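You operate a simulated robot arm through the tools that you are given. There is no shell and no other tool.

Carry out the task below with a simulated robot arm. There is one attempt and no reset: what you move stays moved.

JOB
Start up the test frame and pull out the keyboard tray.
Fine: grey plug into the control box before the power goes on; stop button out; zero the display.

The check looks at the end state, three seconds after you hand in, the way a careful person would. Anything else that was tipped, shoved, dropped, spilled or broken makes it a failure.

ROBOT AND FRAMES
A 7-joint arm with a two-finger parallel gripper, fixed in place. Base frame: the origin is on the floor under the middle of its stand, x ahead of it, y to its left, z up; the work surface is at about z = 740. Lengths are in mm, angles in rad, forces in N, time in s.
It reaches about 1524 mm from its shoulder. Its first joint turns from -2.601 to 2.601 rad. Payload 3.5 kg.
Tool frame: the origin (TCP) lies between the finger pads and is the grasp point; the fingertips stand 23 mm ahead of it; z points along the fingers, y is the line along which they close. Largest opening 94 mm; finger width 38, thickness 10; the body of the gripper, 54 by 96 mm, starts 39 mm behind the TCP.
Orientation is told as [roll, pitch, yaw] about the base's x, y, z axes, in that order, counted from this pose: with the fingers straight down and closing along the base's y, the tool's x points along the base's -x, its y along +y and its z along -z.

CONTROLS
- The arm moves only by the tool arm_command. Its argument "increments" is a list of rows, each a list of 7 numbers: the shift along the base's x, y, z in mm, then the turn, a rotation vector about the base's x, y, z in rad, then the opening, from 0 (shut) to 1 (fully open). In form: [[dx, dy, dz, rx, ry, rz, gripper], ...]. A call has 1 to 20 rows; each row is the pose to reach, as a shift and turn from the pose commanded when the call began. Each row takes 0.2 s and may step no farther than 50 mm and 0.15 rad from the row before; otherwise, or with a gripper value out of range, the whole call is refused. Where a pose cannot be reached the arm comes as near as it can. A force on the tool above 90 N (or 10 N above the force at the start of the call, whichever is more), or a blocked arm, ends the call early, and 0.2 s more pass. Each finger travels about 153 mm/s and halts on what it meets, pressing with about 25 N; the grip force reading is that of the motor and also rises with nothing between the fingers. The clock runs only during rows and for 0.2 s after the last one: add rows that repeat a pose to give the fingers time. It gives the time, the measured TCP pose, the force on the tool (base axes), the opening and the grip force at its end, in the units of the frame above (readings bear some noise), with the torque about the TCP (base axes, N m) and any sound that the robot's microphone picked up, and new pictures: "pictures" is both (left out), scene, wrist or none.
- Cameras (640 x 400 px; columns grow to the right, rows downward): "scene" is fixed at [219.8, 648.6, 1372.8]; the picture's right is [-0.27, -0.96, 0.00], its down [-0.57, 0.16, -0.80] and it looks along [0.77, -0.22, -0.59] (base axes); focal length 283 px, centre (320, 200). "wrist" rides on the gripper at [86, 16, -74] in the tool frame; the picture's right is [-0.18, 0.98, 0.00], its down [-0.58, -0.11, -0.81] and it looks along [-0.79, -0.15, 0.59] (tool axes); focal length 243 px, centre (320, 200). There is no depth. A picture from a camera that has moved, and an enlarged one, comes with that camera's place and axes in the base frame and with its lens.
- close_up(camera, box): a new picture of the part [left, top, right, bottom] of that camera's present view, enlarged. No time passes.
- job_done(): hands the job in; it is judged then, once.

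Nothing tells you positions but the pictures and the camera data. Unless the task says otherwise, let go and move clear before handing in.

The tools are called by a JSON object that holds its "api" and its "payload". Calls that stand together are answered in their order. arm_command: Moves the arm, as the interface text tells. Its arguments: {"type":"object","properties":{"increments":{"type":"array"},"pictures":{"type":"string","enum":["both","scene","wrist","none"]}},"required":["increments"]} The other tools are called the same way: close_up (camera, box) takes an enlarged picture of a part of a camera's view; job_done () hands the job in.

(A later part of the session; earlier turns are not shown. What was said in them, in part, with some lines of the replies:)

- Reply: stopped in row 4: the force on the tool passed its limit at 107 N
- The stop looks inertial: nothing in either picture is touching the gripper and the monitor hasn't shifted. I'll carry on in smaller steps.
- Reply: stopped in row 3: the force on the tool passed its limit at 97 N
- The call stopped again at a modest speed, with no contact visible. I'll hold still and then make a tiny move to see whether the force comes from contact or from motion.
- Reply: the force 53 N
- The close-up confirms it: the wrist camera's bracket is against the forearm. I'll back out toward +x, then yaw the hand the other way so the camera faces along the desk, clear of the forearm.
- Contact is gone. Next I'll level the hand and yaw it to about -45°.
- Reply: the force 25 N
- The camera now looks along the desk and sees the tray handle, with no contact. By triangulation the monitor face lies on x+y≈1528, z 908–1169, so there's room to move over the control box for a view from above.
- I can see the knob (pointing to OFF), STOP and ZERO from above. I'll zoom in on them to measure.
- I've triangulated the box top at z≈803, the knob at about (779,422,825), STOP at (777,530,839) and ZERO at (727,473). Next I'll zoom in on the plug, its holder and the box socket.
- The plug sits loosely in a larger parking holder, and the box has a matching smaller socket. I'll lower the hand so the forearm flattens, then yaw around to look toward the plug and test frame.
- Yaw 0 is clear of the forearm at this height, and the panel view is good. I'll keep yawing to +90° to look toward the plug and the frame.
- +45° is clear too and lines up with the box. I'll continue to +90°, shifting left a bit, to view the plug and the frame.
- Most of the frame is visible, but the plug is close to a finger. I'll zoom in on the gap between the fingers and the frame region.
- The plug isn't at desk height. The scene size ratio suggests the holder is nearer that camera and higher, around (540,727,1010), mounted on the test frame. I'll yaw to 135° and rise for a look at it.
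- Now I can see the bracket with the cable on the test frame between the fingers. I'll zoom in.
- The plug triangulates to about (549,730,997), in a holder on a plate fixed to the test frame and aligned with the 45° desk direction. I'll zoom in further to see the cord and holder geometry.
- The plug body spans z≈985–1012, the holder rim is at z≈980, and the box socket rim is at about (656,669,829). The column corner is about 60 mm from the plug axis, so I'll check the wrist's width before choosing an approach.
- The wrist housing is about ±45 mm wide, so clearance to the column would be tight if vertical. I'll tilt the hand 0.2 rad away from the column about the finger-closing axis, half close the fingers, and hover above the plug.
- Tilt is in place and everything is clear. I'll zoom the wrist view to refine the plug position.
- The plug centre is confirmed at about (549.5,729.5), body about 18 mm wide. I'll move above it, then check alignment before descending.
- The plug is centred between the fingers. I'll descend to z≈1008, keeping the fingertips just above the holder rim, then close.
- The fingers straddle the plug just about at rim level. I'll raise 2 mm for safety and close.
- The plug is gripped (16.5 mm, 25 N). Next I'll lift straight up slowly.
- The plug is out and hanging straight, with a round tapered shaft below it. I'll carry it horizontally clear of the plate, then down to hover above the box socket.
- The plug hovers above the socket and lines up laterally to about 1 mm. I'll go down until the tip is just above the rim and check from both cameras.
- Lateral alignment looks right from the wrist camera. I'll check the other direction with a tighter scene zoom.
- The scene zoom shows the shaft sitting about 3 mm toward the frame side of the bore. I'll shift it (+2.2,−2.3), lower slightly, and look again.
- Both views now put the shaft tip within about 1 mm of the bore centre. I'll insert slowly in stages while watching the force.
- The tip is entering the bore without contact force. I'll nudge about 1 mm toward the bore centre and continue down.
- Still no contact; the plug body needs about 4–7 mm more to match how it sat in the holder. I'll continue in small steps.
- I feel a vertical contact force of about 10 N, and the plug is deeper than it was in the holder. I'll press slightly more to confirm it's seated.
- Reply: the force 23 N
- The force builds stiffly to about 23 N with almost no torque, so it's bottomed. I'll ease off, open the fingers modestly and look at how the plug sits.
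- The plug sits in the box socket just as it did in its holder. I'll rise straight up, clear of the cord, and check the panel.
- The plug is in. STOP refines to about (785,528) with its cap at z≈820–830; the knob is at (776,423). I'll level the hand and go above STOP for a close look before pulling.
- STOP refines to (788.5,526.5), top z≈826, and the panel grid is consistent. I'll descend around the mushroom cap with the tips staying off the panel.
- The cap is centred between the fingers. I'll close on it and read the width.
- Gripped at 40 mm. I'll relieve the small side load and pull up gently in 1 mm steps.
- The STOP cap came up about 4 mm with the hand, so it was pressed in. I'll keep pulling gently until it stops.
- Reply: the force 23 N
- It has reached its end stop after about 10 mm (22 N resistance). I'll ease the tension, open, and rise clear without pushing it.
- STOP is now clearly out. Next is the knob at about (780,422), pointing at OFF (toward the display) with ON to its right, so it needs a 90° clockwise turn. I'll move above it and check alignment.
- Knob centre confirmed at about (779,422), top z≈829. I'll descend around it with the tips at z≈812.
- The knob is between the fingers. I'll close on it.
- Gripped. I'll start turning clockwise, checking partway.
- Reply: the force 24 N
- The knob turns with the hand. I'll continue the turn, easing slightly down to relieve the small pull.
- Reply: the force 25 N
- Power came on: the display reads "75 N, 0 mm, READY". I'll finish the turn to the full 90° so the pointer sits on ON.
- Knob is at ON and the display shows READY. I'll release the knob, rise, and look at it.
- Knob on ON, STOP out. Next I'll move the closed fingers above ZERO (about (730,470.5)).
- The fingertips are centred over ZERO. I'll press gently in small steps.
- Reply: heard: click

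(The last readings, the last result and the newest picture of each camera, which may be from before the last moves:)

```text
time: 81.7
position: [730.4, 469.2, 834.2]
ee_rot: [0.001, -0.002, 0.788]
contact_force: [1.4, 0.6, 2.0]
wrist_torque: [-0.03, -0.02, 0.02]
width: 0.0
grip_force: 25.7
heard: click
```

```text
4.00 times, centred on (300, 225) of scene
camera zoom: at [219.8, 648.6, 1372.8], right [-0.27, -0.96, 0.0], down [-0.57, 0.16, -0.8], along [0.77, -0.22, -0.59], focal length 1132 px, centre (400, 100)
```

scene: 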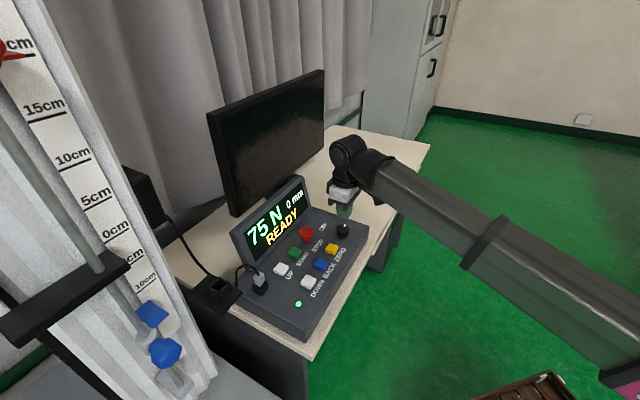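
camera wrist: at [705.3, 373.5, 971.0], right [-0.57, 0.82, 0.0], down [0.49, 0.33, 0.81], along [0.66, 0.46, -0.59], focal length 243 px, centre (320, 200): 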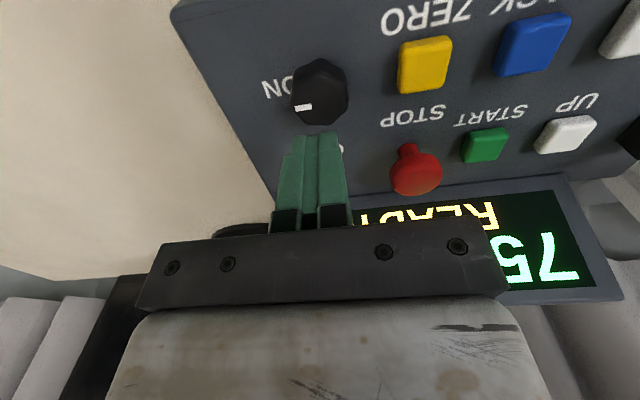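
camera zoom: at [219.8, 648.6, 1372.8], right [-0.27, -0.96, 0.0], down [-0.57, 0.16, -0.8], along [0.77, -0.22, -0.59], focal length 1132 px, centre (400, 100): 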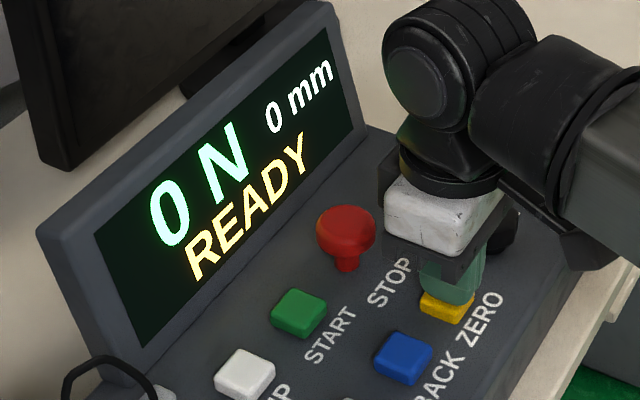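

Click heard, and the display now reads 0 N, READY. I'll lift off the button straight up.

{"api": "arm_command", "payload": {"increments": [[0, 0, 4, 0, 0, 0, 0], [0, 0, 14, 0, 0, 0, 0], [0, 0, 28, 0, 0, 0, 0], [0, 0, 44, 0, 0, 0, 0], [0, 0, 60, 0, 0, 0, 0], [0, 0, 76, 0, 0, 0, 0], [0, 0, 92, 0, 0, 0, 0], [0, 0, 106, 0, 0, 0, 0], [0, 0, 112, 0, 0, 0, 0], [0, 0, 112, 0, 0, 0, 0]], "pictures": "scene"}}

{"api": "close_up", "payload": {"camera": "scene", "box": [220, 170, 380, 320]}}

{"api": "close_up", "payload": {"camera": "scene", "box": [360, 170, 440, 240]}}

```text
time: 83.9
position: [729.8, 470.9, 947.1]
ee_rot: [0.001, -0.001, 0.787]
contact_force: [-0.9, 0.1, 0.1]
wrist_torque: [0.01, 0.0, 0.0]
width: 0.0
grip_force: 24.7
```

scene: 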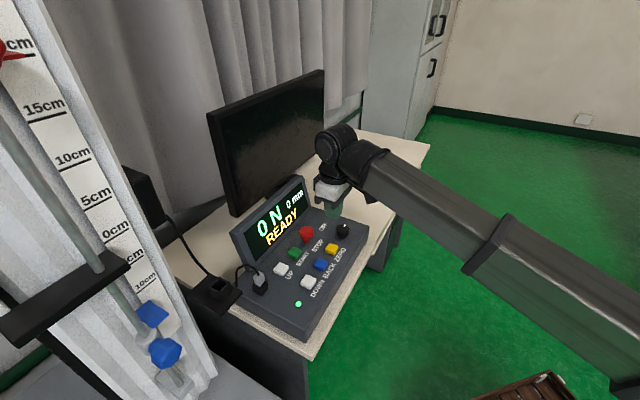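

```text
2.67 times, centred on (300, 245) of scene
camera zoom: at [219.8, 648.6, 1372.8], right [-0.27, -0.96, 0.0], down [-0.57, 0.16, -0.8], along [0.77, -0.22, -0.59], focal length 755 px, centre (373, 80)
```

zoom: 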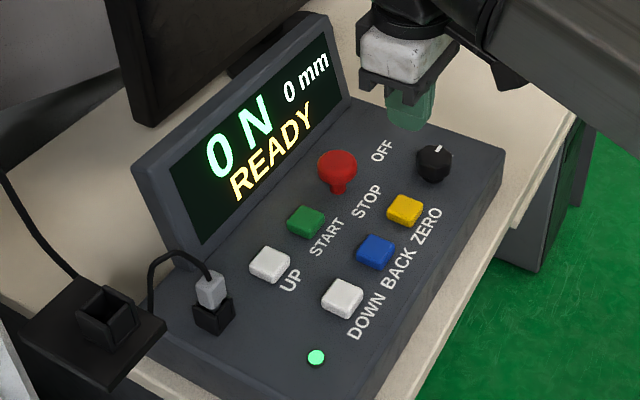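

```text
5.71 times, centred on (400, 205) of scene
camera zoom: at [219.8, 648.6, 1372.8], right [-0.27, -0.96, 0.0], down [-0.57, 0.16, -0.8], along [0.77, -0.22, -0.59], focal length 1618 px, centre (-137, 171)
```

zoom: 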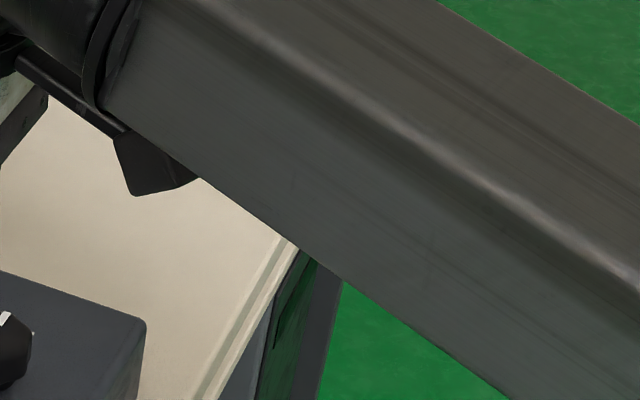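

The panel is done: 0 N, READY, green lamp lit. Next I'll move to the right, in front of the desk, to look at the tray handle (about (1025,12,640)).

{"api": "arm_command", "payload": {"increments": [[2, -6, 0, 0, 0, 0, 0.2], [5, -18, 0, 0, 0, 0, 0.4], [9, -36, 0, 0, 0, 0, 0.5], [14, -56, -2, 0, 0, 0, 0.5], [19, -78, -4, 0, 0, 0, 0.5], [24, -100, -7, 0, 0, 0, 0.5], [29, -122, -10, 0, 0, 0, 0.5], [34, -145, -14, 0, 0, 0, 0.5], [39, -168, -18, 0, 0, 0, 0.5], [45, -191, -22, 0, 0, 0, 0.5], [50, -214, -26, 0, 0, 0, 0.5], [56, -237, -30, 0, 0, 0, 0.5], [61, -260, -34, 0, 0, 0, 0.5], [67, -283, -38, 0, 0, 0, 0.5], [72, -306, -42, 0, 0, 0, 0.5], [77, -326, -46, 0, 0, 0, 0.5], [81, -342, -49, 0, 0, 0, 0.5], [84, -352, -51, 0, 0, 0, 0.5], [85, -356, -52, 0, 0, 0, 0.5], [85, -356, -52, 0, 0, 0, 0.5]], "pictures": "both"}}

```text
time: 88.1
position: [815.6, 113.3, 895.2]
ee_rot: [0.003, -0.002, 0.788]
contact_force: [0.2, -0.2, 0.7]
wrist_torque: [0.01, 0.0, -0.02]
width: 47.2
grip_force: 0.0
camera wrist: at [742.3, 64.1, 969.5], right [-0.57, 0.82, 0.0], down [0.49, 0.33, 0.81], along [0.67, 0.46, -0.59], focal length 243 px, centre (320, 200)
```

scene: 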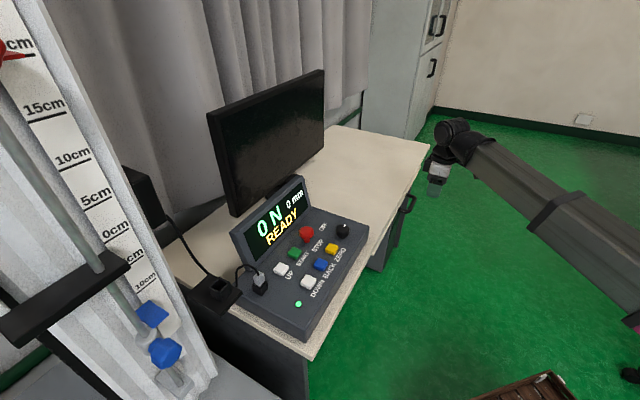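
wrist: 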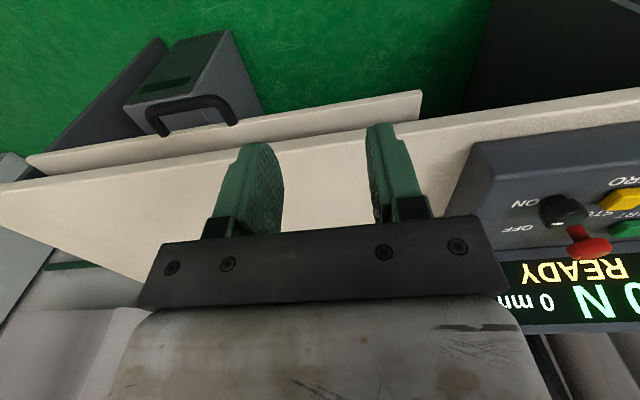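

The handle is visible on a beige tray board under the desk top. I'll zoom in.

{"api": "close_up", "payload": {"camera": "wrist", "box": [100, 30, 300, 180]}}

{"api": "close_up", "payload": {"camera": "wrist", "box": [0, 60, 460, 240]}}

{"api": "close_up", "payload": {"camera": "scene", "box": [350, 150, 450, 290]}}

{"api": "close_up", "payload": {"camera": "scene", "box": [380, 180, 430, 230]}}

```text
2.67 times, centred on (200, 105) of wrist
camera zoom: at [742.3, 64.1, 969.5], right [-0.57, 0.82, 0.0], down [0.49, 0.33, 0.81], along [0.67, 0.46, -0.59], focal length 647 px, centre (640, 453)
```

zoom: 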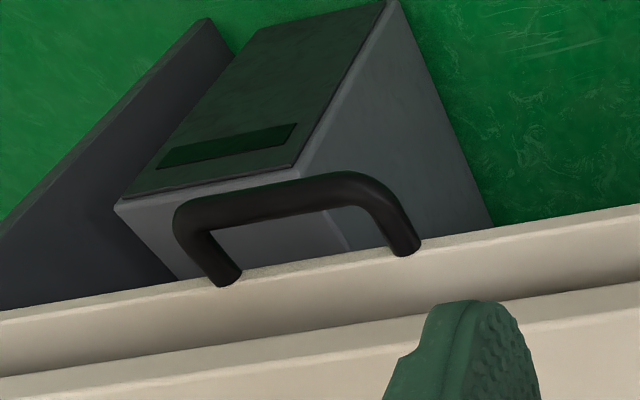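

```text
1.39 times, centred on (230, 150) of wrist
camera zoom: at [742.3, 64.1, 969.5], right [-0.57, 0.82, 0.0], down [0.49, 0.33, 0.81], along [0.67, 0.46, -0.59], focal length 338 px, centre (445, 270)
```

zoom: 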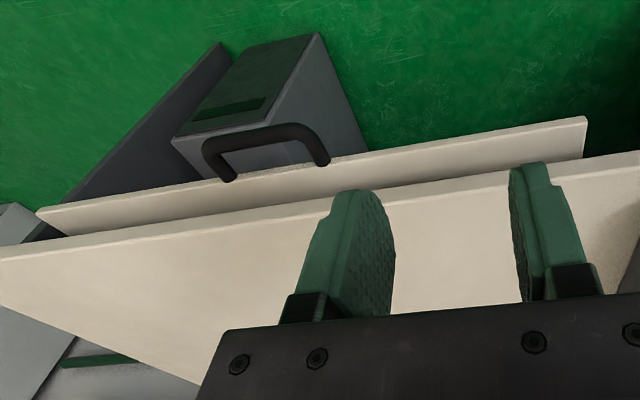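

```text
2.86 times, centred on (400, 220) of scene
camera zoom: at [219.8, 648.6, 1372.8], right [-0.27, -0.96, 0.0], down [-0.57, 0.16, -0.8], along [0.77, -0.22, -0.59], focal length 809 px, centre (91, 143)
```

zoom: 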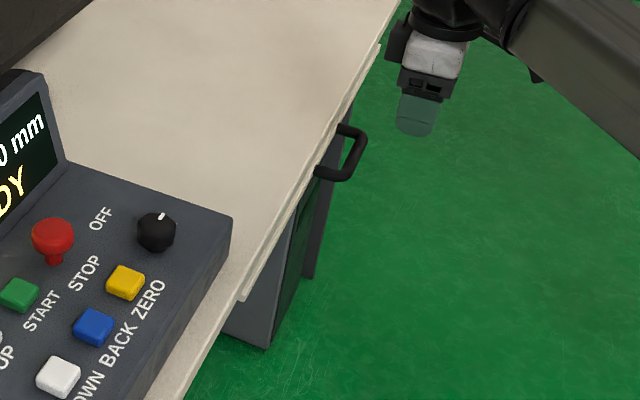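

```text
8.00 times, centred on (405, 205) of scene
camera zoom: at [219.8, 648.6, 1372.8], right [-0.27, -0.96, 0.0], down [-0.57, 0.16, -0.8], along [0.77, -0.22, -0.59], focal length 2265 px, centre (-360, 160)
```

zoom: 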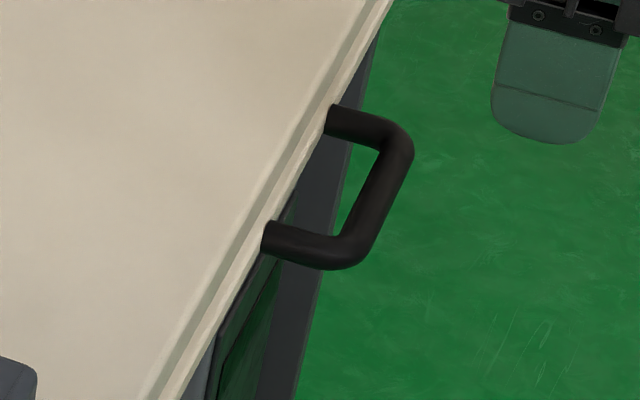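

The tray is a thin board (front edge at a≈780, z≈645) under the desk top. Its U-handle bar is centred near (1031,14,642), about 40 mm out from the board. I'll grip the bar from the front with the hand pitched forward, so I'll first yaw to −45°.

{"api": "arm_command", "payload": {"increments": [[0, 0, 0, 0, 0, -0.05, 0.5], [0, 0, 0, 0, 0, -0.15, 0.5], [0, 0, 0, 0, 0, -0.25, 0.5], [0, 0, 0, 0, 0, -0.35, 0.5], [0, 0, 0, 0, 0, -0.45, 0.5], [0, 0, 0, 0, 0, -0.55, 0.5], [0, 0, 0, 0, 0, -0.65, 0.5], [0, 0, 0, 0, 0, -0.75, 0.5], [0, 0, 0, 0, 0, -0.85, 0.5], [0, 0, 0, 0, 0, -0.95, 0.5], [0, 0, 0, 0, 0, -1.05, 0.5], [0, 0, 0, 0, 0, -1.15, 0.5], [0, 0, 0, 0, 0, -1.25, 0.5], [0, 0, 0, 0, 0, -1.35, 0.5], [0, 0, 0, 0, 0, -1.45, 0.5], [0, 0, 0, 0, 0, -1.55, 0.5], [0, 0, 0, 0, 0, -1.571, 0.5], [0, 0, 0, 0, 0, -1.571, 0.5]], "pictures": "none"}}

```text
time: 91.9
position: [815.9, 114.2, 895.0]
ee_rot: [0.001, -0.002, -0.784]
contact_force: [0.8, 0.1, 0.5]
wrist_torque: [0.01, 0.01, 0.01]
width: 47.2
grip_force: 0.0
```

{"api": "arm_command", "payload": {"increments": [[0, 0, 0, 0.035, -0.035, 0, 0.5], [0, 0, 0, 0.1, -0.1, 0, 0.5], [0, 0, 0, 0.17, -0.17, 0, 0.5], [0, 0, 0, 0.24, -0.24, 0, 0.5], [0, 0, 0, 0.31, -0.31, 0, 0.5], [0, 0, 0, 0.38, -0.38, 0, 0.5], [0, 0, 0, 0.45, -0.45, 0, 0.5], [0, 0, 0, 0.52, -0.52, 0, 0.5], [0, 0, 0, 0.59, -0.59, 0, 0.5], [0, 0, 0, 0.65, -0.65, 0, 0.5], [0, 0, 0, 0.679, -0.679, 0, 0.5], [0, 0, 0, 0.679, -0.679, 0, 0.5]], "pictures": "both"}}

```text
time: 94.5
position: [816.4, 114.7, 895.1]
ee_rot: [0.963, -0.001, -0.787]
contact_force: [-0.2, -0.3, 0.3]
wrist_torque: [-0.02, -0.01, -0.05]
width: 46.9
grip_force: 0.1
camera wrist: at [716.4, 139.5, 950.2], right [0.53, 0.27, 0.81], down [-0.1, -0.92, 0.37], along [0.84, -0.28, -0.46], focal length 243 px, centre (320, 200)
```

scene: 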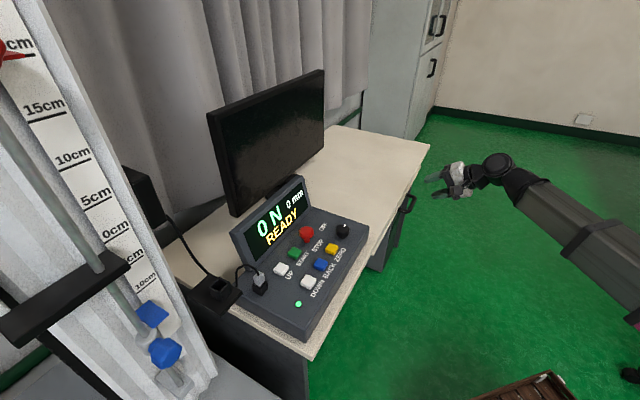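
wrist: 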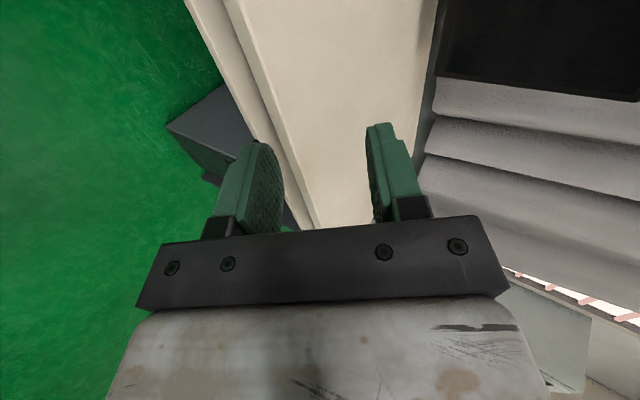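

Pitch is good. I'll slide right along the desk to be in front of the handle, staying ~80 mm off the desk edge, then descend partway and look.

{"api": "arm_command", "payload": {"increments": [[6, -6, 0, 0, 0, 0, 0.5], [18, -18, 0, 0, 0, 0, 0.5], [34, -34, 0, 0, 0, 0, 0.5], [50, -50, 0, 0, 0, 0, 0.5], [66, -66, 0, 0, 0, 0, 0.5], [82, -83, 0, 0, 0, 0, 0.5], [98, -99, -4, 0, 0, 0, 0.5], [114, -115, -12, 0, 0, 0, 0.5], [130, -131, -24, 0, 0, 0, 0.5], [144, -145, -38, 0, 0, 0, 0.5], [153, -154, -54, 0, 0, 0, 0.5], [156.6, -158.7, -72, 0, 0, 0, 0.5], [156.6, -158.7, -90, 0, 0, 0, 0.5], [156.6, -158.7, -108, 0, 0, 0, 0.5], [156.6, -158.7, -124, 0, 0, 0, 0.5], [156.6, -158.7, -134, 0, 0, 0, 0.5], [156.6, -158.7, -136, 0, 0, 0, 0.5], [156.6, -158.7, -136, 0, 0, 0, 0.5]], "pictures": "both"}}

{"api": "close_up", "payload": {"camera": "wrist", "box": [200, 0, 440, 150]}}

{"api": "close_up", "payload": {"camera": "scene", "box": [370, 150, 490, 250]}}

```text
time: 98.3
position: [970.5, -44.4, 757.9]
ee_rot: [0.961, -0.001, -0.786]
contact_force: [0.0, 0.3, 0.1]
wrist_torque: [0.02, -0.01, -0.01]
width: 47.1
grip_force: 0.1
camera wrist: at [872.1, -19.3, 813.8], right [0.53, 0.27, 0.81], down [-0.1, -0.92, 0.37], along [0.84, -0.28, -0.46], focal length 243 px, centre (320, 200)
```

scene: 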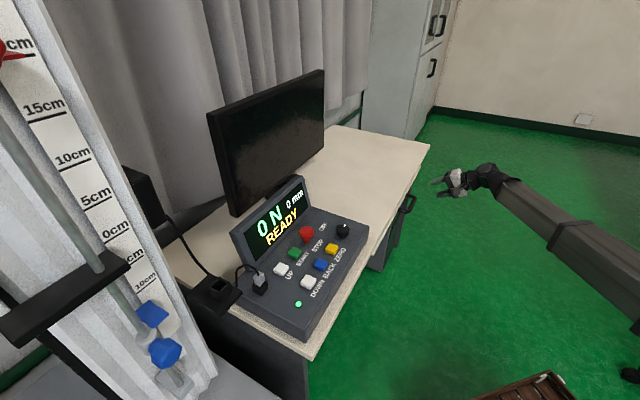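
wrist: 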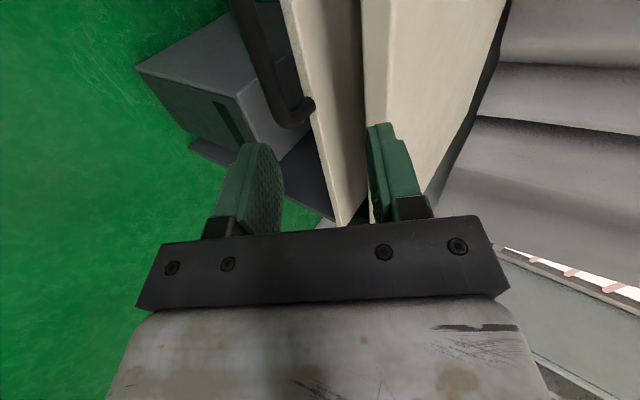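

```text
2.67 times, centred on (320, 75) of wrist
camera zoom: at [872.1, -19.3, 813.8], right [0.53, 0.27, 0.81], down [-0.1, -0.92, 0.37], along [0.84, -0.28, -0.46], focal length 647 px, centre (320, 533)
```

zoom: 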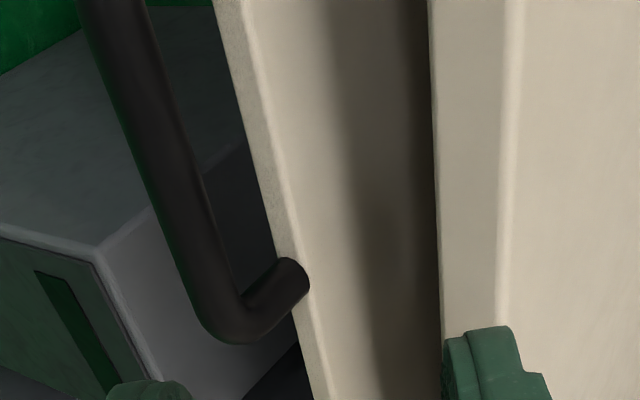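

```text
4.00 times, centred on (430, 200) of scene
camera zoom: at [219.8, 648.6, 1372.8], right [-0.27, -0.96, 0.0], down [-0.57, 0.16, -0.8], along [0.77, -0.22, -0.59], focal length 1132 px, centre (-120, 200)
```

zoom: 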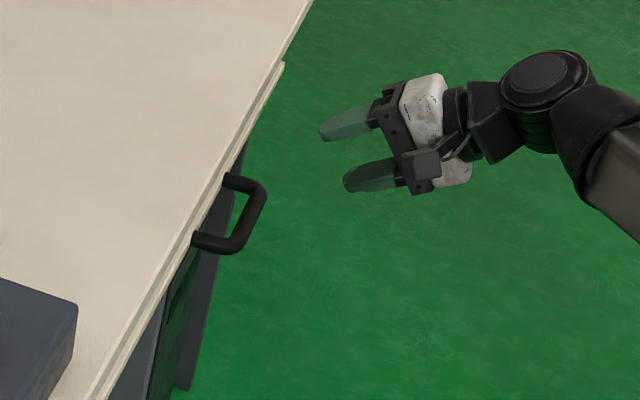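

I have a clear end-on view: the handle bar is at about a=738 mm along the desk normal, z≈644. I'll descend to a pre-grasp point about 70 mm back along the hand's axis and check.

{"api": "arm_command", "payload": {"increments": [[1, 1, -6, 0, 0, 0, 0.5], [4, 4, -18, 0, 0, 0, 0.5], [7, 7, -32, 0, 0, 0, 0.5], [10, 10, -48, 0, 0, 0, 0.5], [12.5, 12.5, -62, 0, 0, 0, 0.5], [13.2, 13.2, -70, 0, 0, 0, 0.5], [13.2, 13.2, -70, 0, 0, 0, 0.5]], "pictures": "both"}}

{"api": "close_up", "payload": {"camera": "wrist", "box": [200, 0, 440, 220]}}

{"api": "close_up", "payload": {"camera": "scene", "box": [370, 160, 470, 250]}}

```text
time: 99.9
position: [985.3, -31.1, 688.5]
ee_rot: [0.963, -0.003, -0.788]
contact_force: [-0.4, -0.7, -0.2]
wrist_torque: [-0.01, 0.0, 0.02]
width: 46.9
grip_force: 0.2
camera wrist: at [886.0, -6.1, 745.0], right [0.53, 0.27, 0.81], down [-0.1, -0.92, 0.37], along [0.84, -0.28, -0.46], focal length 243 px, centre (320, 200)
```

scene: 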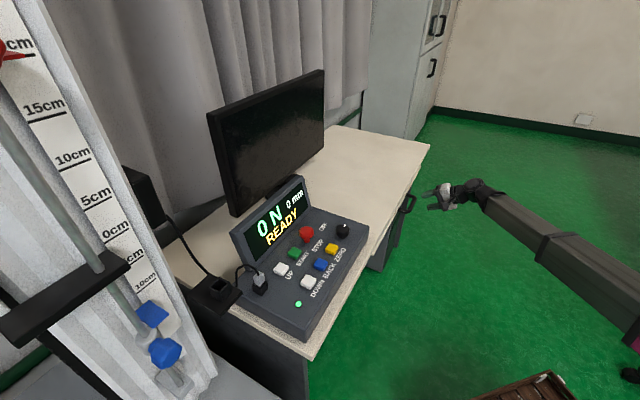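
wrist: 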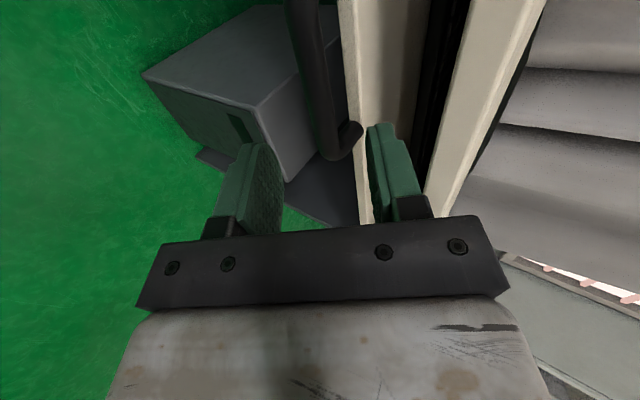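

```text
1.82 times, centred on (320, 110) of wrist
camera zoom: at [886.0, -6.1, 745.0], right [0.53, 0.27, 0.81], down [-0.1, -0.92, 0.37], along [0.84, -0.28, -0.46], focal length 441 px, centre (320, 364)
```

zoom: 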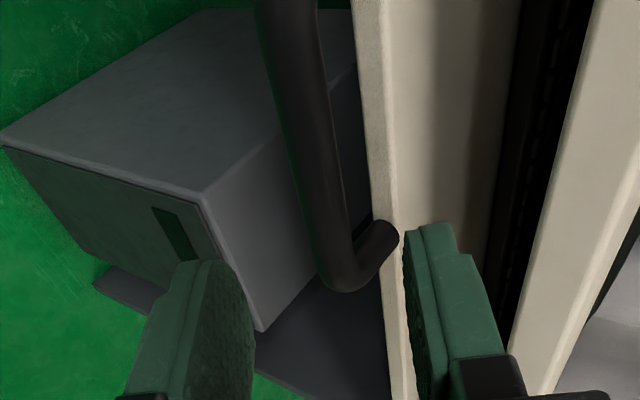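

```text
4.44 times, centred on (420, 205) of scene
camera zoom: at [219.8, 648.6, 1372.8], right [-0.27, -0.96, 0.0], down [-0.57, 0.16, -0.8], along [0.77, -0.22, -0.59], focal length 1258 px, centre (-124, 178)
```

zoom: 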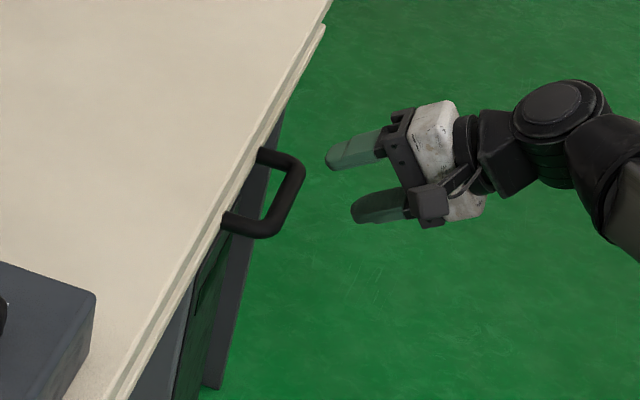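

The bar lines up with the hand's axis in the closing direction. I'll advance about 60 mm along the hand axis with the fingers straddling the bar, then check.

{"api": "arm_command", "payload": {"increments": [[3, 3, -3, 0, 0, 0, 0.48], [9, 9, -8.9, 0, 0, 0, 0.48], [15, 15, -14.8, 0, 0, 0, 0.48], [21, 21, -20.7, 0, 0, 0, 0.48], [27, 27, -26.6, 0, 0, 0, 0.48], [32, 32, -31.5, 0, 0, 0, 0.48], [34.8, 34.8, -34.3, 0, 0, 0, 0.48], [34.8, 34.8, -34.3, 0, 0, 0, 0.48]], "pictures": "both"}}

{"api": "close_up", "payload": {"camera": "wrist", "box": [200, 30, 440, 240]}}

{"api": "close_up", "payload": {"camera": "scene", "box": [380, 170, 460, 240]}}

```text
time: 101.7
position: [1020.0, 2.7, 653.2]
ee_rot: [0.963, -0.001, -0.786]
contact_force: [0.3, -0.7, -0.1]
wrist_torque: [-0.02, 0.02, 0.01]
width: 45.0
grip_force: 0.0
camera wrist: at [921.5, 28.4, 709.8], right [0.53, 0.27, 0.81], down [-0.1, -0.92, 0.37], along [0.84, -0.28, -0.46], focal length 243 px, centre (320, 200)
```

scene: 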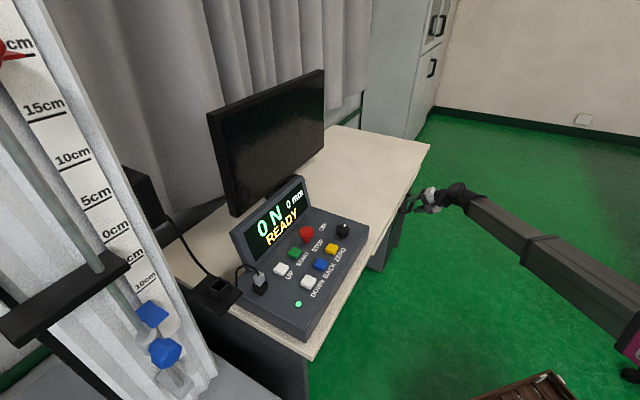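
wrist: 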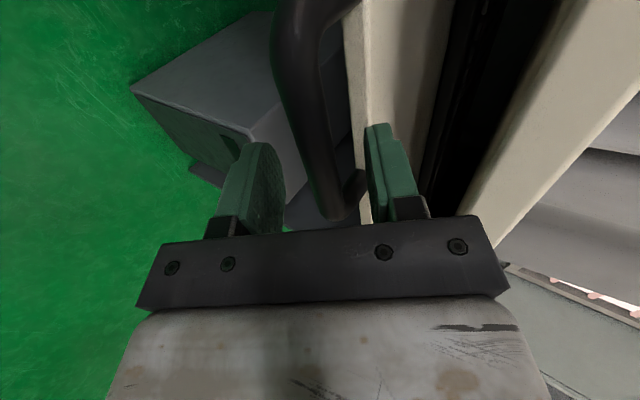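

```text
1.90 times, centred on (320, 135) of wrist
camera zoom: at [921.5, 28.4, 709.8], right [0.53, 0.27, 0.81], down [-0.1, -0.92, 0.37], along [0.84, -0.28, -0.46], focal length 462 px, centre (320, 324)
```

zoom: 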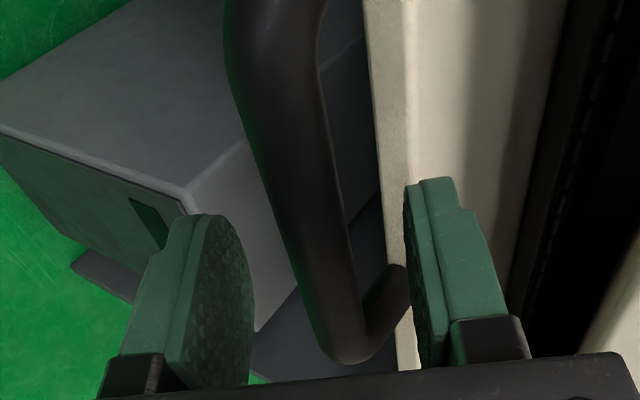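

```text
5.71 times, centred on (420, 205) of scene
camera zoom: at [219.8, 648.6, 1372.8], right [-0.27, -0.96, 0.0], down [-0.57, 0.16, -0.8], along [0.77, -0.22, -0.59], focal length 1618 px, centre (-251, 171)
```

zoom: 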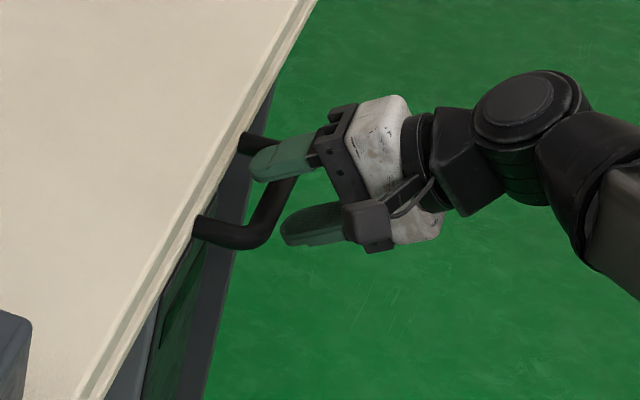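

The fingers straddle the bar. I'll advance another 10 mm and recheck, nudging slightly toward the bar's centre.

{"api": "arm_command", "payload": {"increments": [[2, 2, -3, 0, 0, 0, 0.48], [4, 4, -5.5, 0, 0, 0, 0.48], [5.2, 5.2, -6.9, 0, 0, 0, 0.48], [5.2, 5.2, -6.9, 0, 0, 0, 0.48]], "pictures": "none"}}

{"api": "close_up", "payload": {"camera": "wrist", "box": [200, 30, 440, 240]}}

{"api": "close_up", "payload": {"camera": "scene", "box": [390, 180, 440, 230]}}

```text
time: 102.7
position: [1025.2, 9.6, 646.8]
ee_rot: [0.961, -0.002, -0.786]
contact_force: [0.0, -0.4, -0.9]
wrist_torque: [-0.02, -0.01, 0.0]
width: 45.1
grip_force: 0.1
```

```text
1.90 times, centred on (320, 135) of wrist
camera zoom: at [926.4, 34.1, 702.6], right [0.53, 0.27, 0.81], down [-0.1, -0.92, 0.37], along [0.84, -0.28, -0.46], focal length 462 px, centre (320, 324)
```

zoom: 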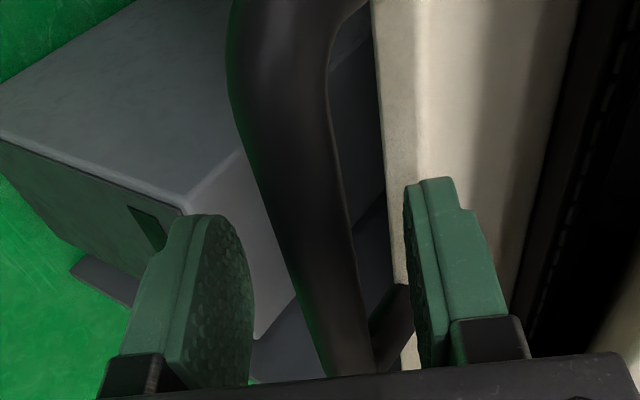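

```text
8.00 times, centred on (415, 205) of scene
camera zoom: at [219.8, 648.6, 1372.8], right [-0.27, -0.96, 0.0], down [-0.57, 0.16, -0.8], along [0.77, -0.22, -0.59], focal length 2265 px, centre (-440, 160)
```

zoom: 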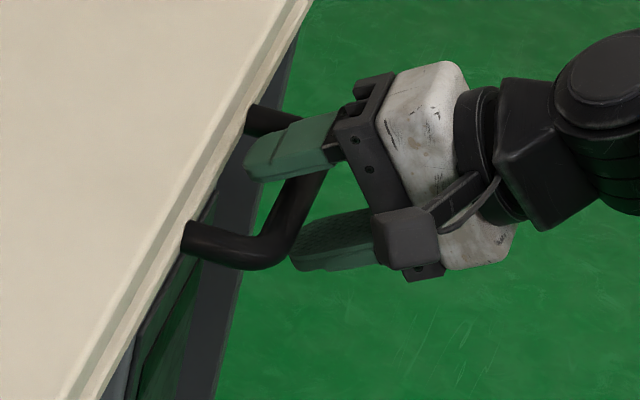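

The bar is well inside the finger gap. I'll close on it.

{"api": "arm_command", "payload": {"increments": [[0, 0, 0, 0, 0, 0, 0.4], [0, 0, 0, 0, 0, 0, 0.25], [0, 0, 0, 0, 0, 0, 0.1], [0, 0, 0, 0, 0, 0, 0.0], [0, 0, 0, 0, 0, 0, 0.0]], "pictures": "none"}}

{"api": "close_up", "payload": {"camera": "wrist", "box": [200, 30, 440, 240]}}

{"api": "close_up", "payload": {"camera": "scene", "box": [390, 180, 440, 230]}}

```text
time: 103.9
position: [1024.5, 9.1, 646.8]
ee_rot: [0.963, -0.003, -0.787]
contact_force: [1.6, 0.2, 8.5]
wrist_torque: [-0.11, -0.24, 0.48]
width: 17.5
grip_force: 44.9
```

```text
1.90 times, centred on (320, 135) of wrist
camera zoom: at [926.3, 34.1, 703.2], right [0.53, 0.27, 0.81], down [-0.1, -0.92, 0.37], along [0.84, -0.28, -0.46], focal length 462 px, centre (320, 324)
```

zoom: 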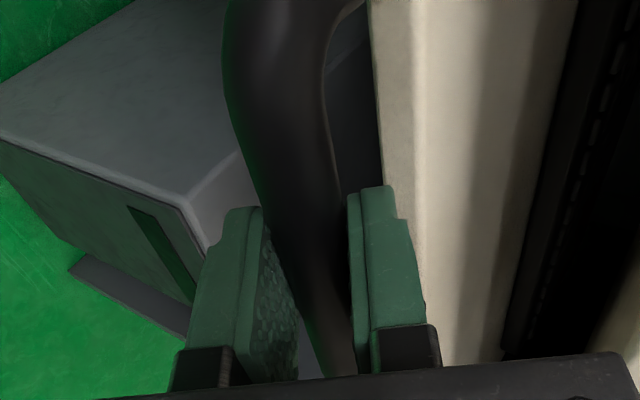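

```text
8.00 times, centred on (415, 205) of scene
camera zoom: at [219.8, 648.6, 1372.8], right [-0.27, -0.96, 0.0], down [-0.57, 0.16, -0.8], along [0.77, -0.22, -0.59], focal length 2265 px, centre (-440, 160)
```

zoom: 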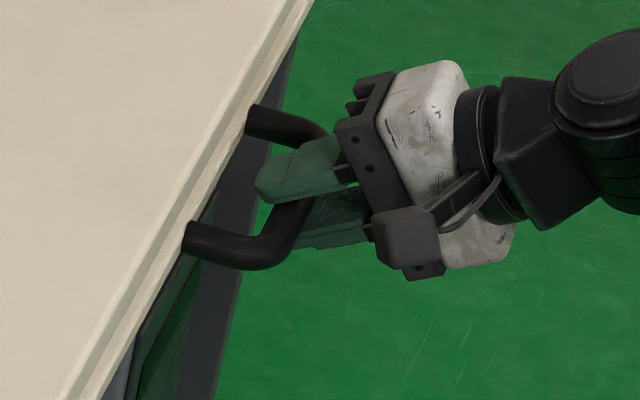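

Gripped (17.5 mm). I'll pull straight out from the desk, slowly at first.

{"api": "arm_command", "payload": {"increments": [[-1.5, -1.5, 0, 0, 0, 0, 0], [-4.5, -4.5, 0, 0, 0, 0, 0], [-9, -9, 0, 0, 0, 0, 0], [-14, -14, 0, 0, 0, 0, 0], [-19, -19, 0, 0, 0, 0, 0], [-24, -24, 0, 0, 0, 0, 0], [-28, -28, 0, 0, 0, 0, 0], [-28, -28, 0, 0, 0, 0, 0]], "pictures": "scene"}}

{"api": "close_up", "payload": {"camera": "scene", "box": [340, 150, 480, 270]}}

```text
time: 105.7
position: [996.8, -19.0, 647.4]
ee_rot: [0.962, -0.002, -0.787]
contact_force: [-2.5, 1.0, 5.1]
wrist_torque: [-0.45, -0.51, -0.16]
width: 17.4
grip_force: 45.4
```

scene: 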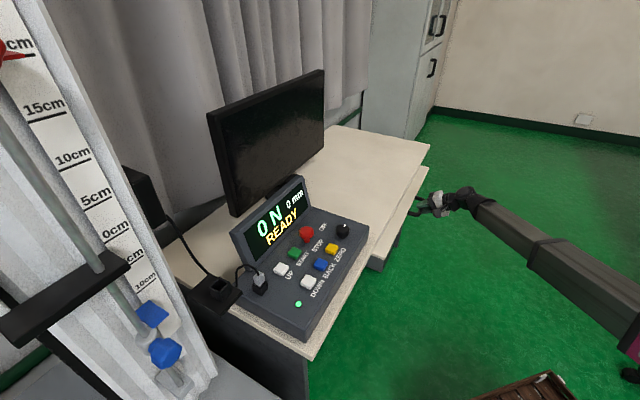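

```text
3.33 times, centred on (410, 210) of scene
camera zoom: at [219.8, 648.6, 1372.8], right [-0.27, -0.96, 0.0], down [-0.57, 0.16, -0.8], along [0.77, -0.22, -0.59], focal length 944 px, centre (20, 167)
```

zoom: 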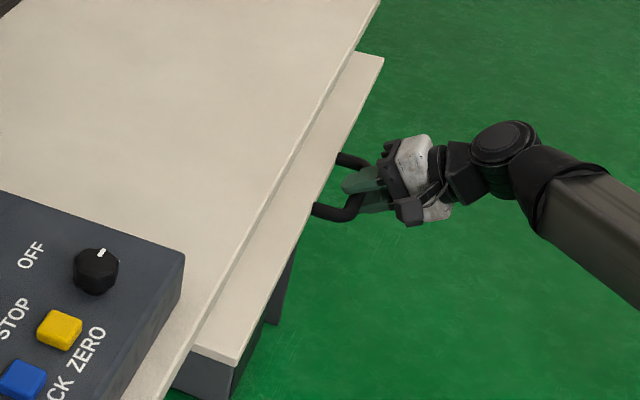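

The tray slides freely. I'll keep pulling in stages.

{"api": "arm_command", "payload": {"increments": [[-3, -3, 0, 0, 0, 0, 0], [-9, -9, 0, 0, 0, 0, 0], [-16, -16, 0, 0, 0, 0, 0], [-23, -23, 0, 0, 0, 0, 0], [-30, -30, 0, 0, 0, 0, 0], [-37, -37, 0, 0, 0, 0, 0], [-44, -44, 0, 0, 0, 0, 0], [-51, -51, 0, 0, 0, 0, 0], [-58, -58, 0, 0, 0, 0, 0], [-65, -65, 0, 0, 0, 0, 0], [-70, -70, 0, 0, 0, 0, 0], [-72, -72, 0, 0, 0, 0, 0], [-72, -72, 0, 0, 0, 0, 0]], "pictures": "scene"}}

```text
time: 108.5
position: [925.5, -91.0, 647.1]
ee_rot: [0.964, -0.002, -0.786]
contact_force: [-3.6, 4.5, 14.7]
wrist_torque: [-0.06, -0.32, 0.45]
width: 17.6
grip_force: 44.9
```

scene: 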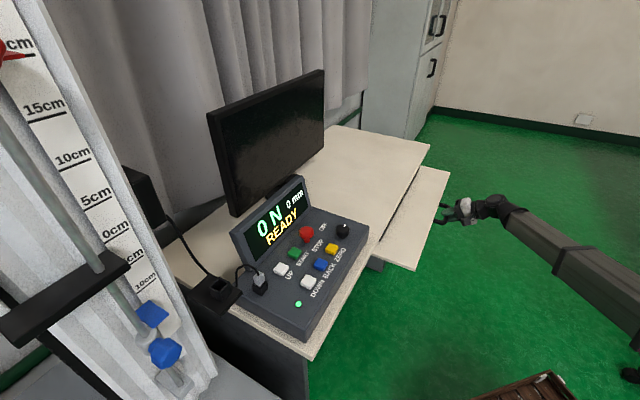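

{"api": "arm_command", "payload": {"increments": [[-3, -3, 0.3, 0, 0, 0, 0], [-9, -9, 0.5, 0, 0, 0, 0], [-16, -16, 0.5, 0, 0, 0, 0], [-23, -23, 0.5, 0, 0, 0, 0], [-30, -30, 0.5, 0, 0, 0, 0], [-37, -37, 0.5, 0, 0, 0, 0], [-44, -44, 0.5, 0, 0, 0, 0], [-50, -50, 0.5, 0, 0, 0, 0], [-54, -54, 0.5, 0, 0, 0, 0], [-56, -56, 0.5, 0, 0, 0, 0], [-56, -56, 0.5, 0, 0, 0, 0]], "pictures": "scene"}}

```text
time: 110.9
position: [868.8, -146.5, 647.4]
ee_rot: [0.962, -0.003, -0.788]
contact_force: [-2.7, 1.5, 0.9]
wrist_torque: [0.0, 0.01, 0.87]
width: 17.8
grip_force: 44.7
```

scene: 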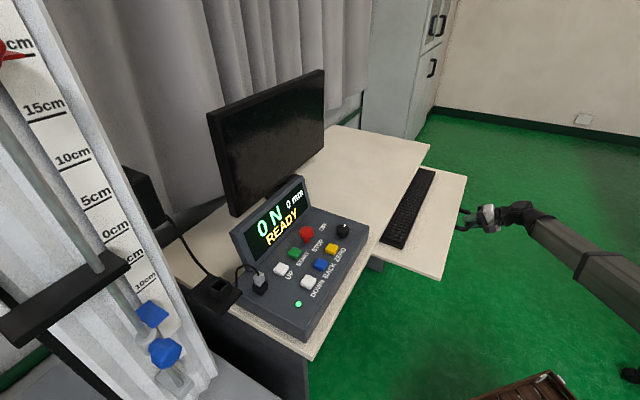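

The keyboard is coming into view on the tray. I'll keep pulling gently until the slide ends.

{"api": "arm_command", "payload": {"increments": [[-2, -2, 0, 0, 0, 0, 0], [-6, -6, 0, 0, 0, 0, 0], [-11, -11, 0, 0, 0, 0, 0], [-16, -16, 0, 0, 0, 0, 0], [-21, -21, 0, 0, 0, 0, 0], [-26, -26, 0, 0, 0, 0, 0], [-30, -30, 0, 0, 0, 0, 0], [-32, -32, 0, 0, 0, 0, 0], [-32, -32, 0, 0, 0, 0, 0]], "pictures": "scene"}}

{"api": "close_up", "payload": {"camera": "scene", "box": [340, 130, 540, 290]}}

```text
time: 112.5
position: [843.3, -171.8, 652.2]
ee_rot: [0.983, 0.0, -0.785]
contact_force: [27.1, 39.8, 0.7]
wrist_torque: [-0.16, -0.68, 0.63]
width: 18.1
grip_force: 45.5
stopped in row 8: the force on the tool passed its limit at 101 N (the readings are from after the stop); the commanded pose is now the measured one
```

scene: 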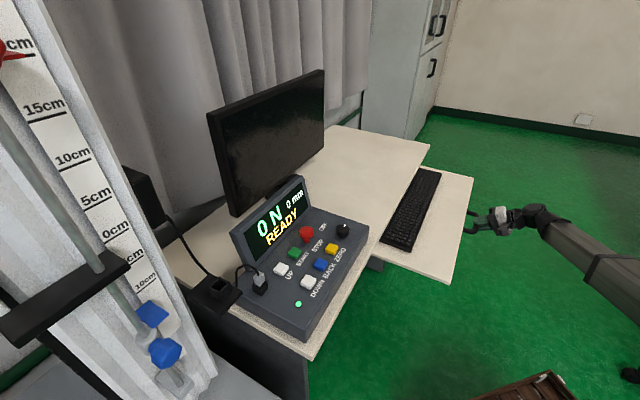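

```text
2.50 times, centred on (440, 210) of scene
camera zoom: at [219.8, 648.6, 1372.8], right [-0.27, -0.96, 0.0], down [-0.57, 0.16, -0.8], along [0.77, -0.22, -0.59], focal length 708 px, centre (20, 175)
```

zoom: 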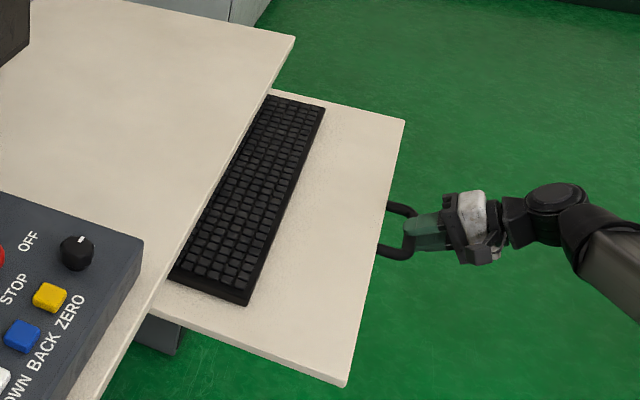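

The tray reached its end stop, about 255 mm out with the keyboard exposed. I'll relax the tension before letting go.

{"api": "arm_command", "payload": {"increments": [[1, 1, -1, 0, 0, 0, 0], [1.5, 1.5, -2, 0, 0, 0, 0], [1.5, 1.5, -2, 0, 0, 0, 0]], "pictures": "none"}}

{"api": "close_up", "payload": {"camera": "wrist", "box": [200, 30, 440, 240]}}

{"api": "close_up", "payload": {"camera": "scene", "box": [450, 180, 530, 240]}}

```text
time: 113.3
position: [841.7, -172.5, 651.7]
ee_rot: [0.985, 0.002, -0.788]
contact_force: [10.8, 32.2, 33.6]
wrist_torque: [0.16, -0.7, 1.88]
width: 17.8
grip_force: 44.8
```

```text
1.90 times, centred on (320, 135) of wrist
camera zoom: at [743.1, -148.7, 707.2], right [0.52, 0.25, 0.82], down [-0.11, -0.93, 0.35], along [0.85, -0.27, -0.45], focal length 462 px, centre (320, 324)
```

zoom: 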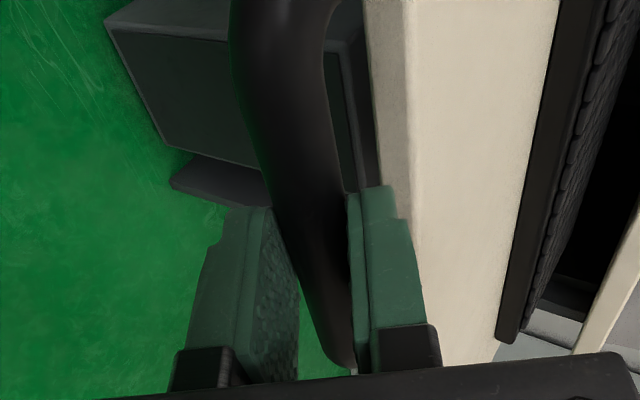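

```text
6.67 times, centred on (490, 210) of scene
camera zoom: at [219.8, 648.6, 1372.8], right [-0.27, -0.96, 0.0], down [-0.57, 0.16, -0.8], along [0.77, -0.22, -0.59], focal length 1888 px, centre (-813, 133)
```

zoom: 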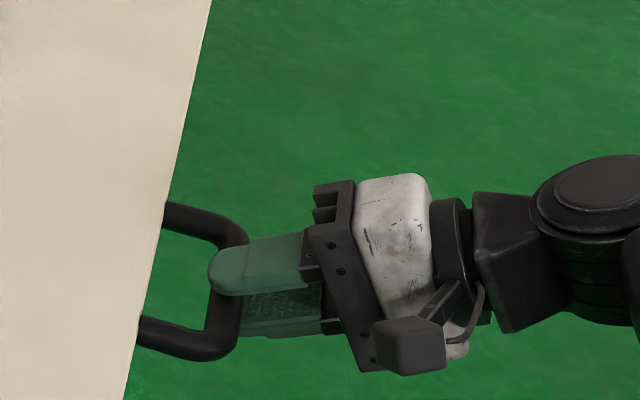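

The grip slid a few millimetres toward the fingertips at the stop; no harm. I'll unload the vertical force, open, and back out along the hand's axis.

{"api": "arm_command", "payload": {"increments": [[0.5, 0.5, 1.5, 0, 0, 0, 0], [0.5, 0.5, 2, 0, 0, 0, 0.15], [0.5, 0.5, 2, 0, 0, 0, 0.35], [0.5, 0.5, 2, 0, 0, 0, 0.5], [0.5, 0.5, 2, 0, 0, 0, 0.5]], "pictures": "none"}}

{"api": "close_up", "payload": {"camera": "wrist", "box": [200, 30, 440, 240]}}

{"api": "close_up", "payload": {"camera": "scene", "box": [440, 170, 540, 240]}}

```text
time: 114.5
position: [843.0, -175.0, 650.3]
ee_rot: [0.98, 0.0, -0.787]
contact_force: [0.1, 0.9, -0.1]
wrist_torque: [-0.02, 0.04, 0.01]
width: 47.0
grip_force: 0.1
```

```text
1.90 times, centred on (320, 135) of wrist
camera zoom: at [744.4, -149.5, 706.6], right [0.52, 0.26, 0.82], down [-0.11, -0.93, 0.36], along [0.85, -0.27, -0.45], focal length 462 px, centre (320, 324)
```

zoom: 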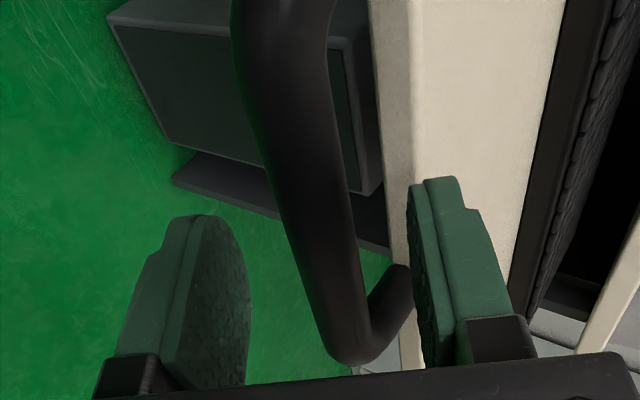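

```text
5.71 times, centred on (490, 205) of scene
camera zoom: at [219.8, 648.6, 1372.8], right [-0.27, -0.96, 0.0], down [-0.57, 0.16, -0.8], along [0.77, -0.22, -0.59], focal length 1618 px, centre (-651, 171)
```

zoom: 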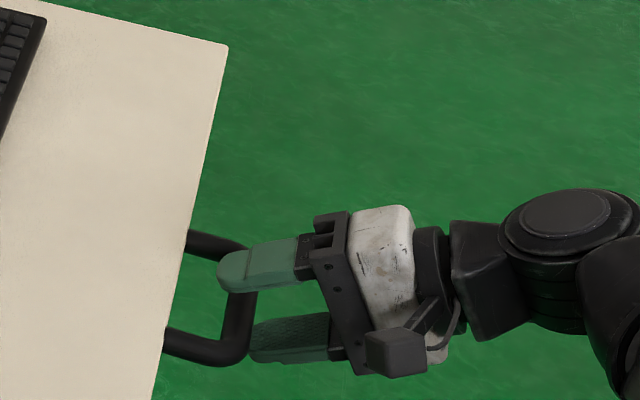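

Released cleanly. I'll back out along the hand axis, then rise clear.

{"api": "arm_command", "payload": {"increments": [[-2, -2, 2, 0, 0, 0, 0.5], [-7, -7, 7, 0, 0, 0, 0.5], [-13, -13, 13, 0, 0, 0, 0.5], [-20, -20, 20, 0, 0, 0, 0.5], [-27, -27, 27, 0, 0, 0, 0.5], [-34, -34, 34, 0, 0, 0, 0.5], [-40, -40, 42, 0, 0, 0, 0.5], [-44, -44, 54, 0, 0, 0, 0.5], [-46, -46, 70, 0, 0, 0, 0.5], [-46, -46, 88, 0, 0, 0, 0.5], [-46, -46, 106, 0, 0, 0, 0.5], [-46, -46, 124, 0, 0, 0, 0.5], [-46, -46, 140, 0, 0, 0, 0.5], [-46, -46, 150, 0, 0, 0, 0.5], [-46, -46, 152, 0, 0, 0, 0.5], [-46, -46, 152, 0, 0, 0, 0.5]], "pictures": "both"}}

{"api": "close_up", "payload": {"camera": "scene", "box": [200, 160, 380, 320]}}

{"api": "close_up", "payload": {"camera": "scene", "box": [350, 130, 520, 300]}}

{"api": "close_up", "payload": {"camera": "scene", "box": [235, 250, 295, 310]}}

```text
time: 117.9
position: [796.7, -219.3, 805.4]
ee_rot: [0.979, 0.001, -0.786]
contact_force: [-0.2, -0.1, -0.9]
wrist_torque: [-0.04, 0.03, 0.01]
width: 47.0
grip_force: 0.0
camera wrist: at [698.4, -195.5, 859.9], right [0.52, 0.26, 0.82], down [-0.11, -0.93, 0.36], along [0.85, -0.27, -0.45], focal length 243 px, centre (320, 200)
```

scene: 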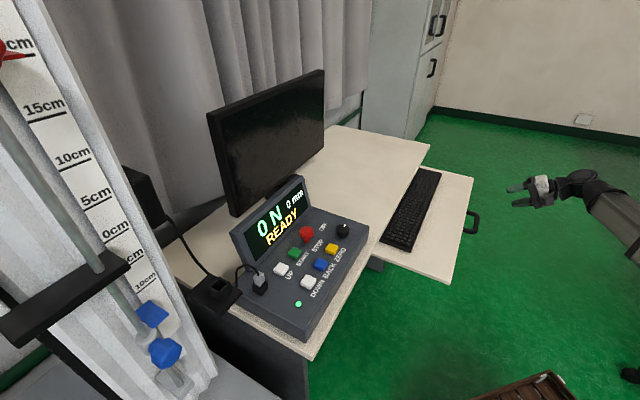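
wrist: 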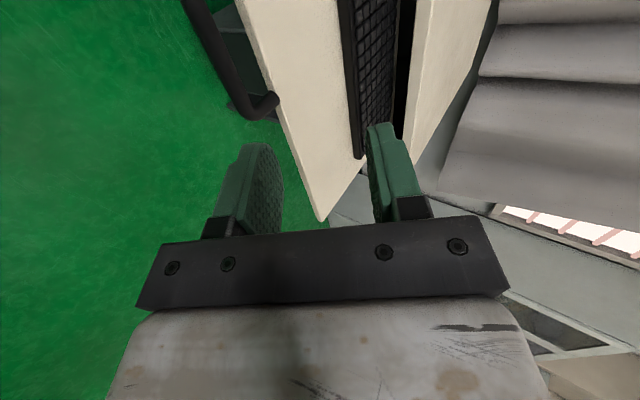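

```text
2.50 times, centred on (290, 240) of scene
camera zoom: at [219.8, 648.6, 1372.8], right [-0.27, -0.96, 0.0], down [-0.57, 0.16, -0.8], along [0.77, -0.22, -0.59], focal length 708 px, centre (395, 100)
```

zoom: 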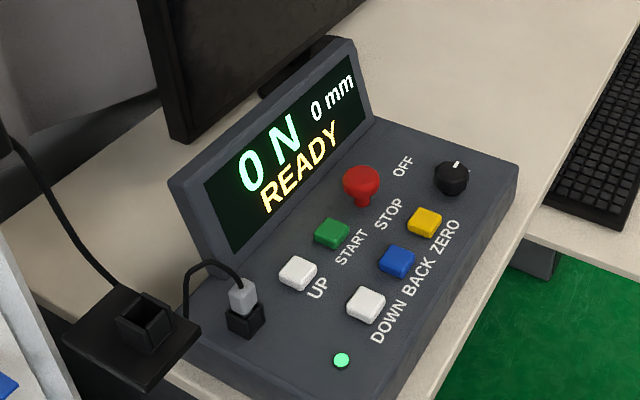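

```text
2.35 times, centred on (435, 215) of scene
camera zoom: at [219.8, 648.6, 1372.8], right [-0.27, -0.96, 0.0], down [-0.57, 0.16, -0.8], along [0.77, -0.22, -0.59], focal length 666 px, centre (49, 165)
```

zoom: 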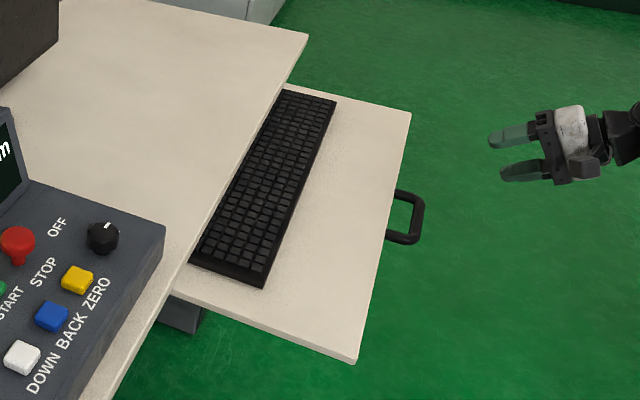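

```text
6.67 times, centred on (265, 280) of scene
camera zoom: at [219.8, 648.6, 1372.8], right [-0.27, -0.96, 0.0], down [-0.57, 0.16, -0.8], along [0.77, -0.22, -0.59], focal length 1888 px, centre (687, -333)
```

zoom: 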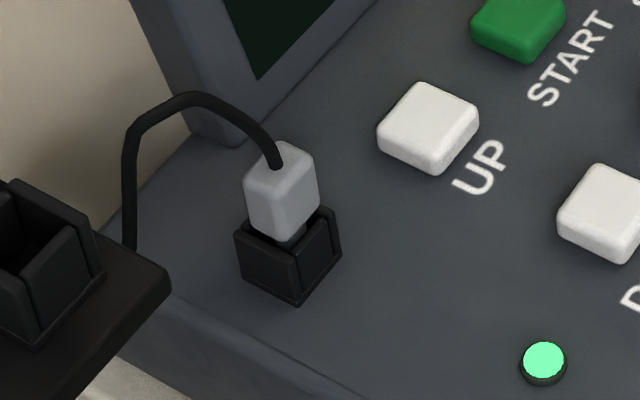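

The end state looks right:
- The plug is in the box socket and the knob is at ON.
- STOP is out, and the display reads 0 N, READY.
- The tray is fully out with the keyboard resting on it.
- The arm is clear and nothing else has been disturbed.

I left START alone, since the frame already shows READY and I took START to begin a test run. I'm handing in now.

{"api": "job_done", "payload": {}}

```text
The job is handed in.
```

The test frame is started up and the keyboard tray is pulled out. I've handed the job in, but no result has come back yet.

- **Plug:** I moved the grey plug from its holder on the frame into the control box socket before turning the power on.
- **Stop button:** It was pressed in, so I pulled it out about 10 mm to its end stop.
- **Power:** I turned the knob from OFF to ON. The green lamp lit and the display showed 75 N, 0 mm, READY.
- **Zero:** I pressed ZERO once and heard a click. The display then read 0 N, READY.
- **Tray:** I pulled it out about 255 mm to its end stop, with the keyboard resting on it.

I did not press START, because the frame already showed READY and I took START to begin a test run.

Early on, the wrist camera pressed against the robot's own forearm a few times and stopped two moves. I backed off and saw no damage. The tray's end stop also tripped the force limit at 101 N. As far as I could see, nothing else was moved, and the arm was clear when I handed in.
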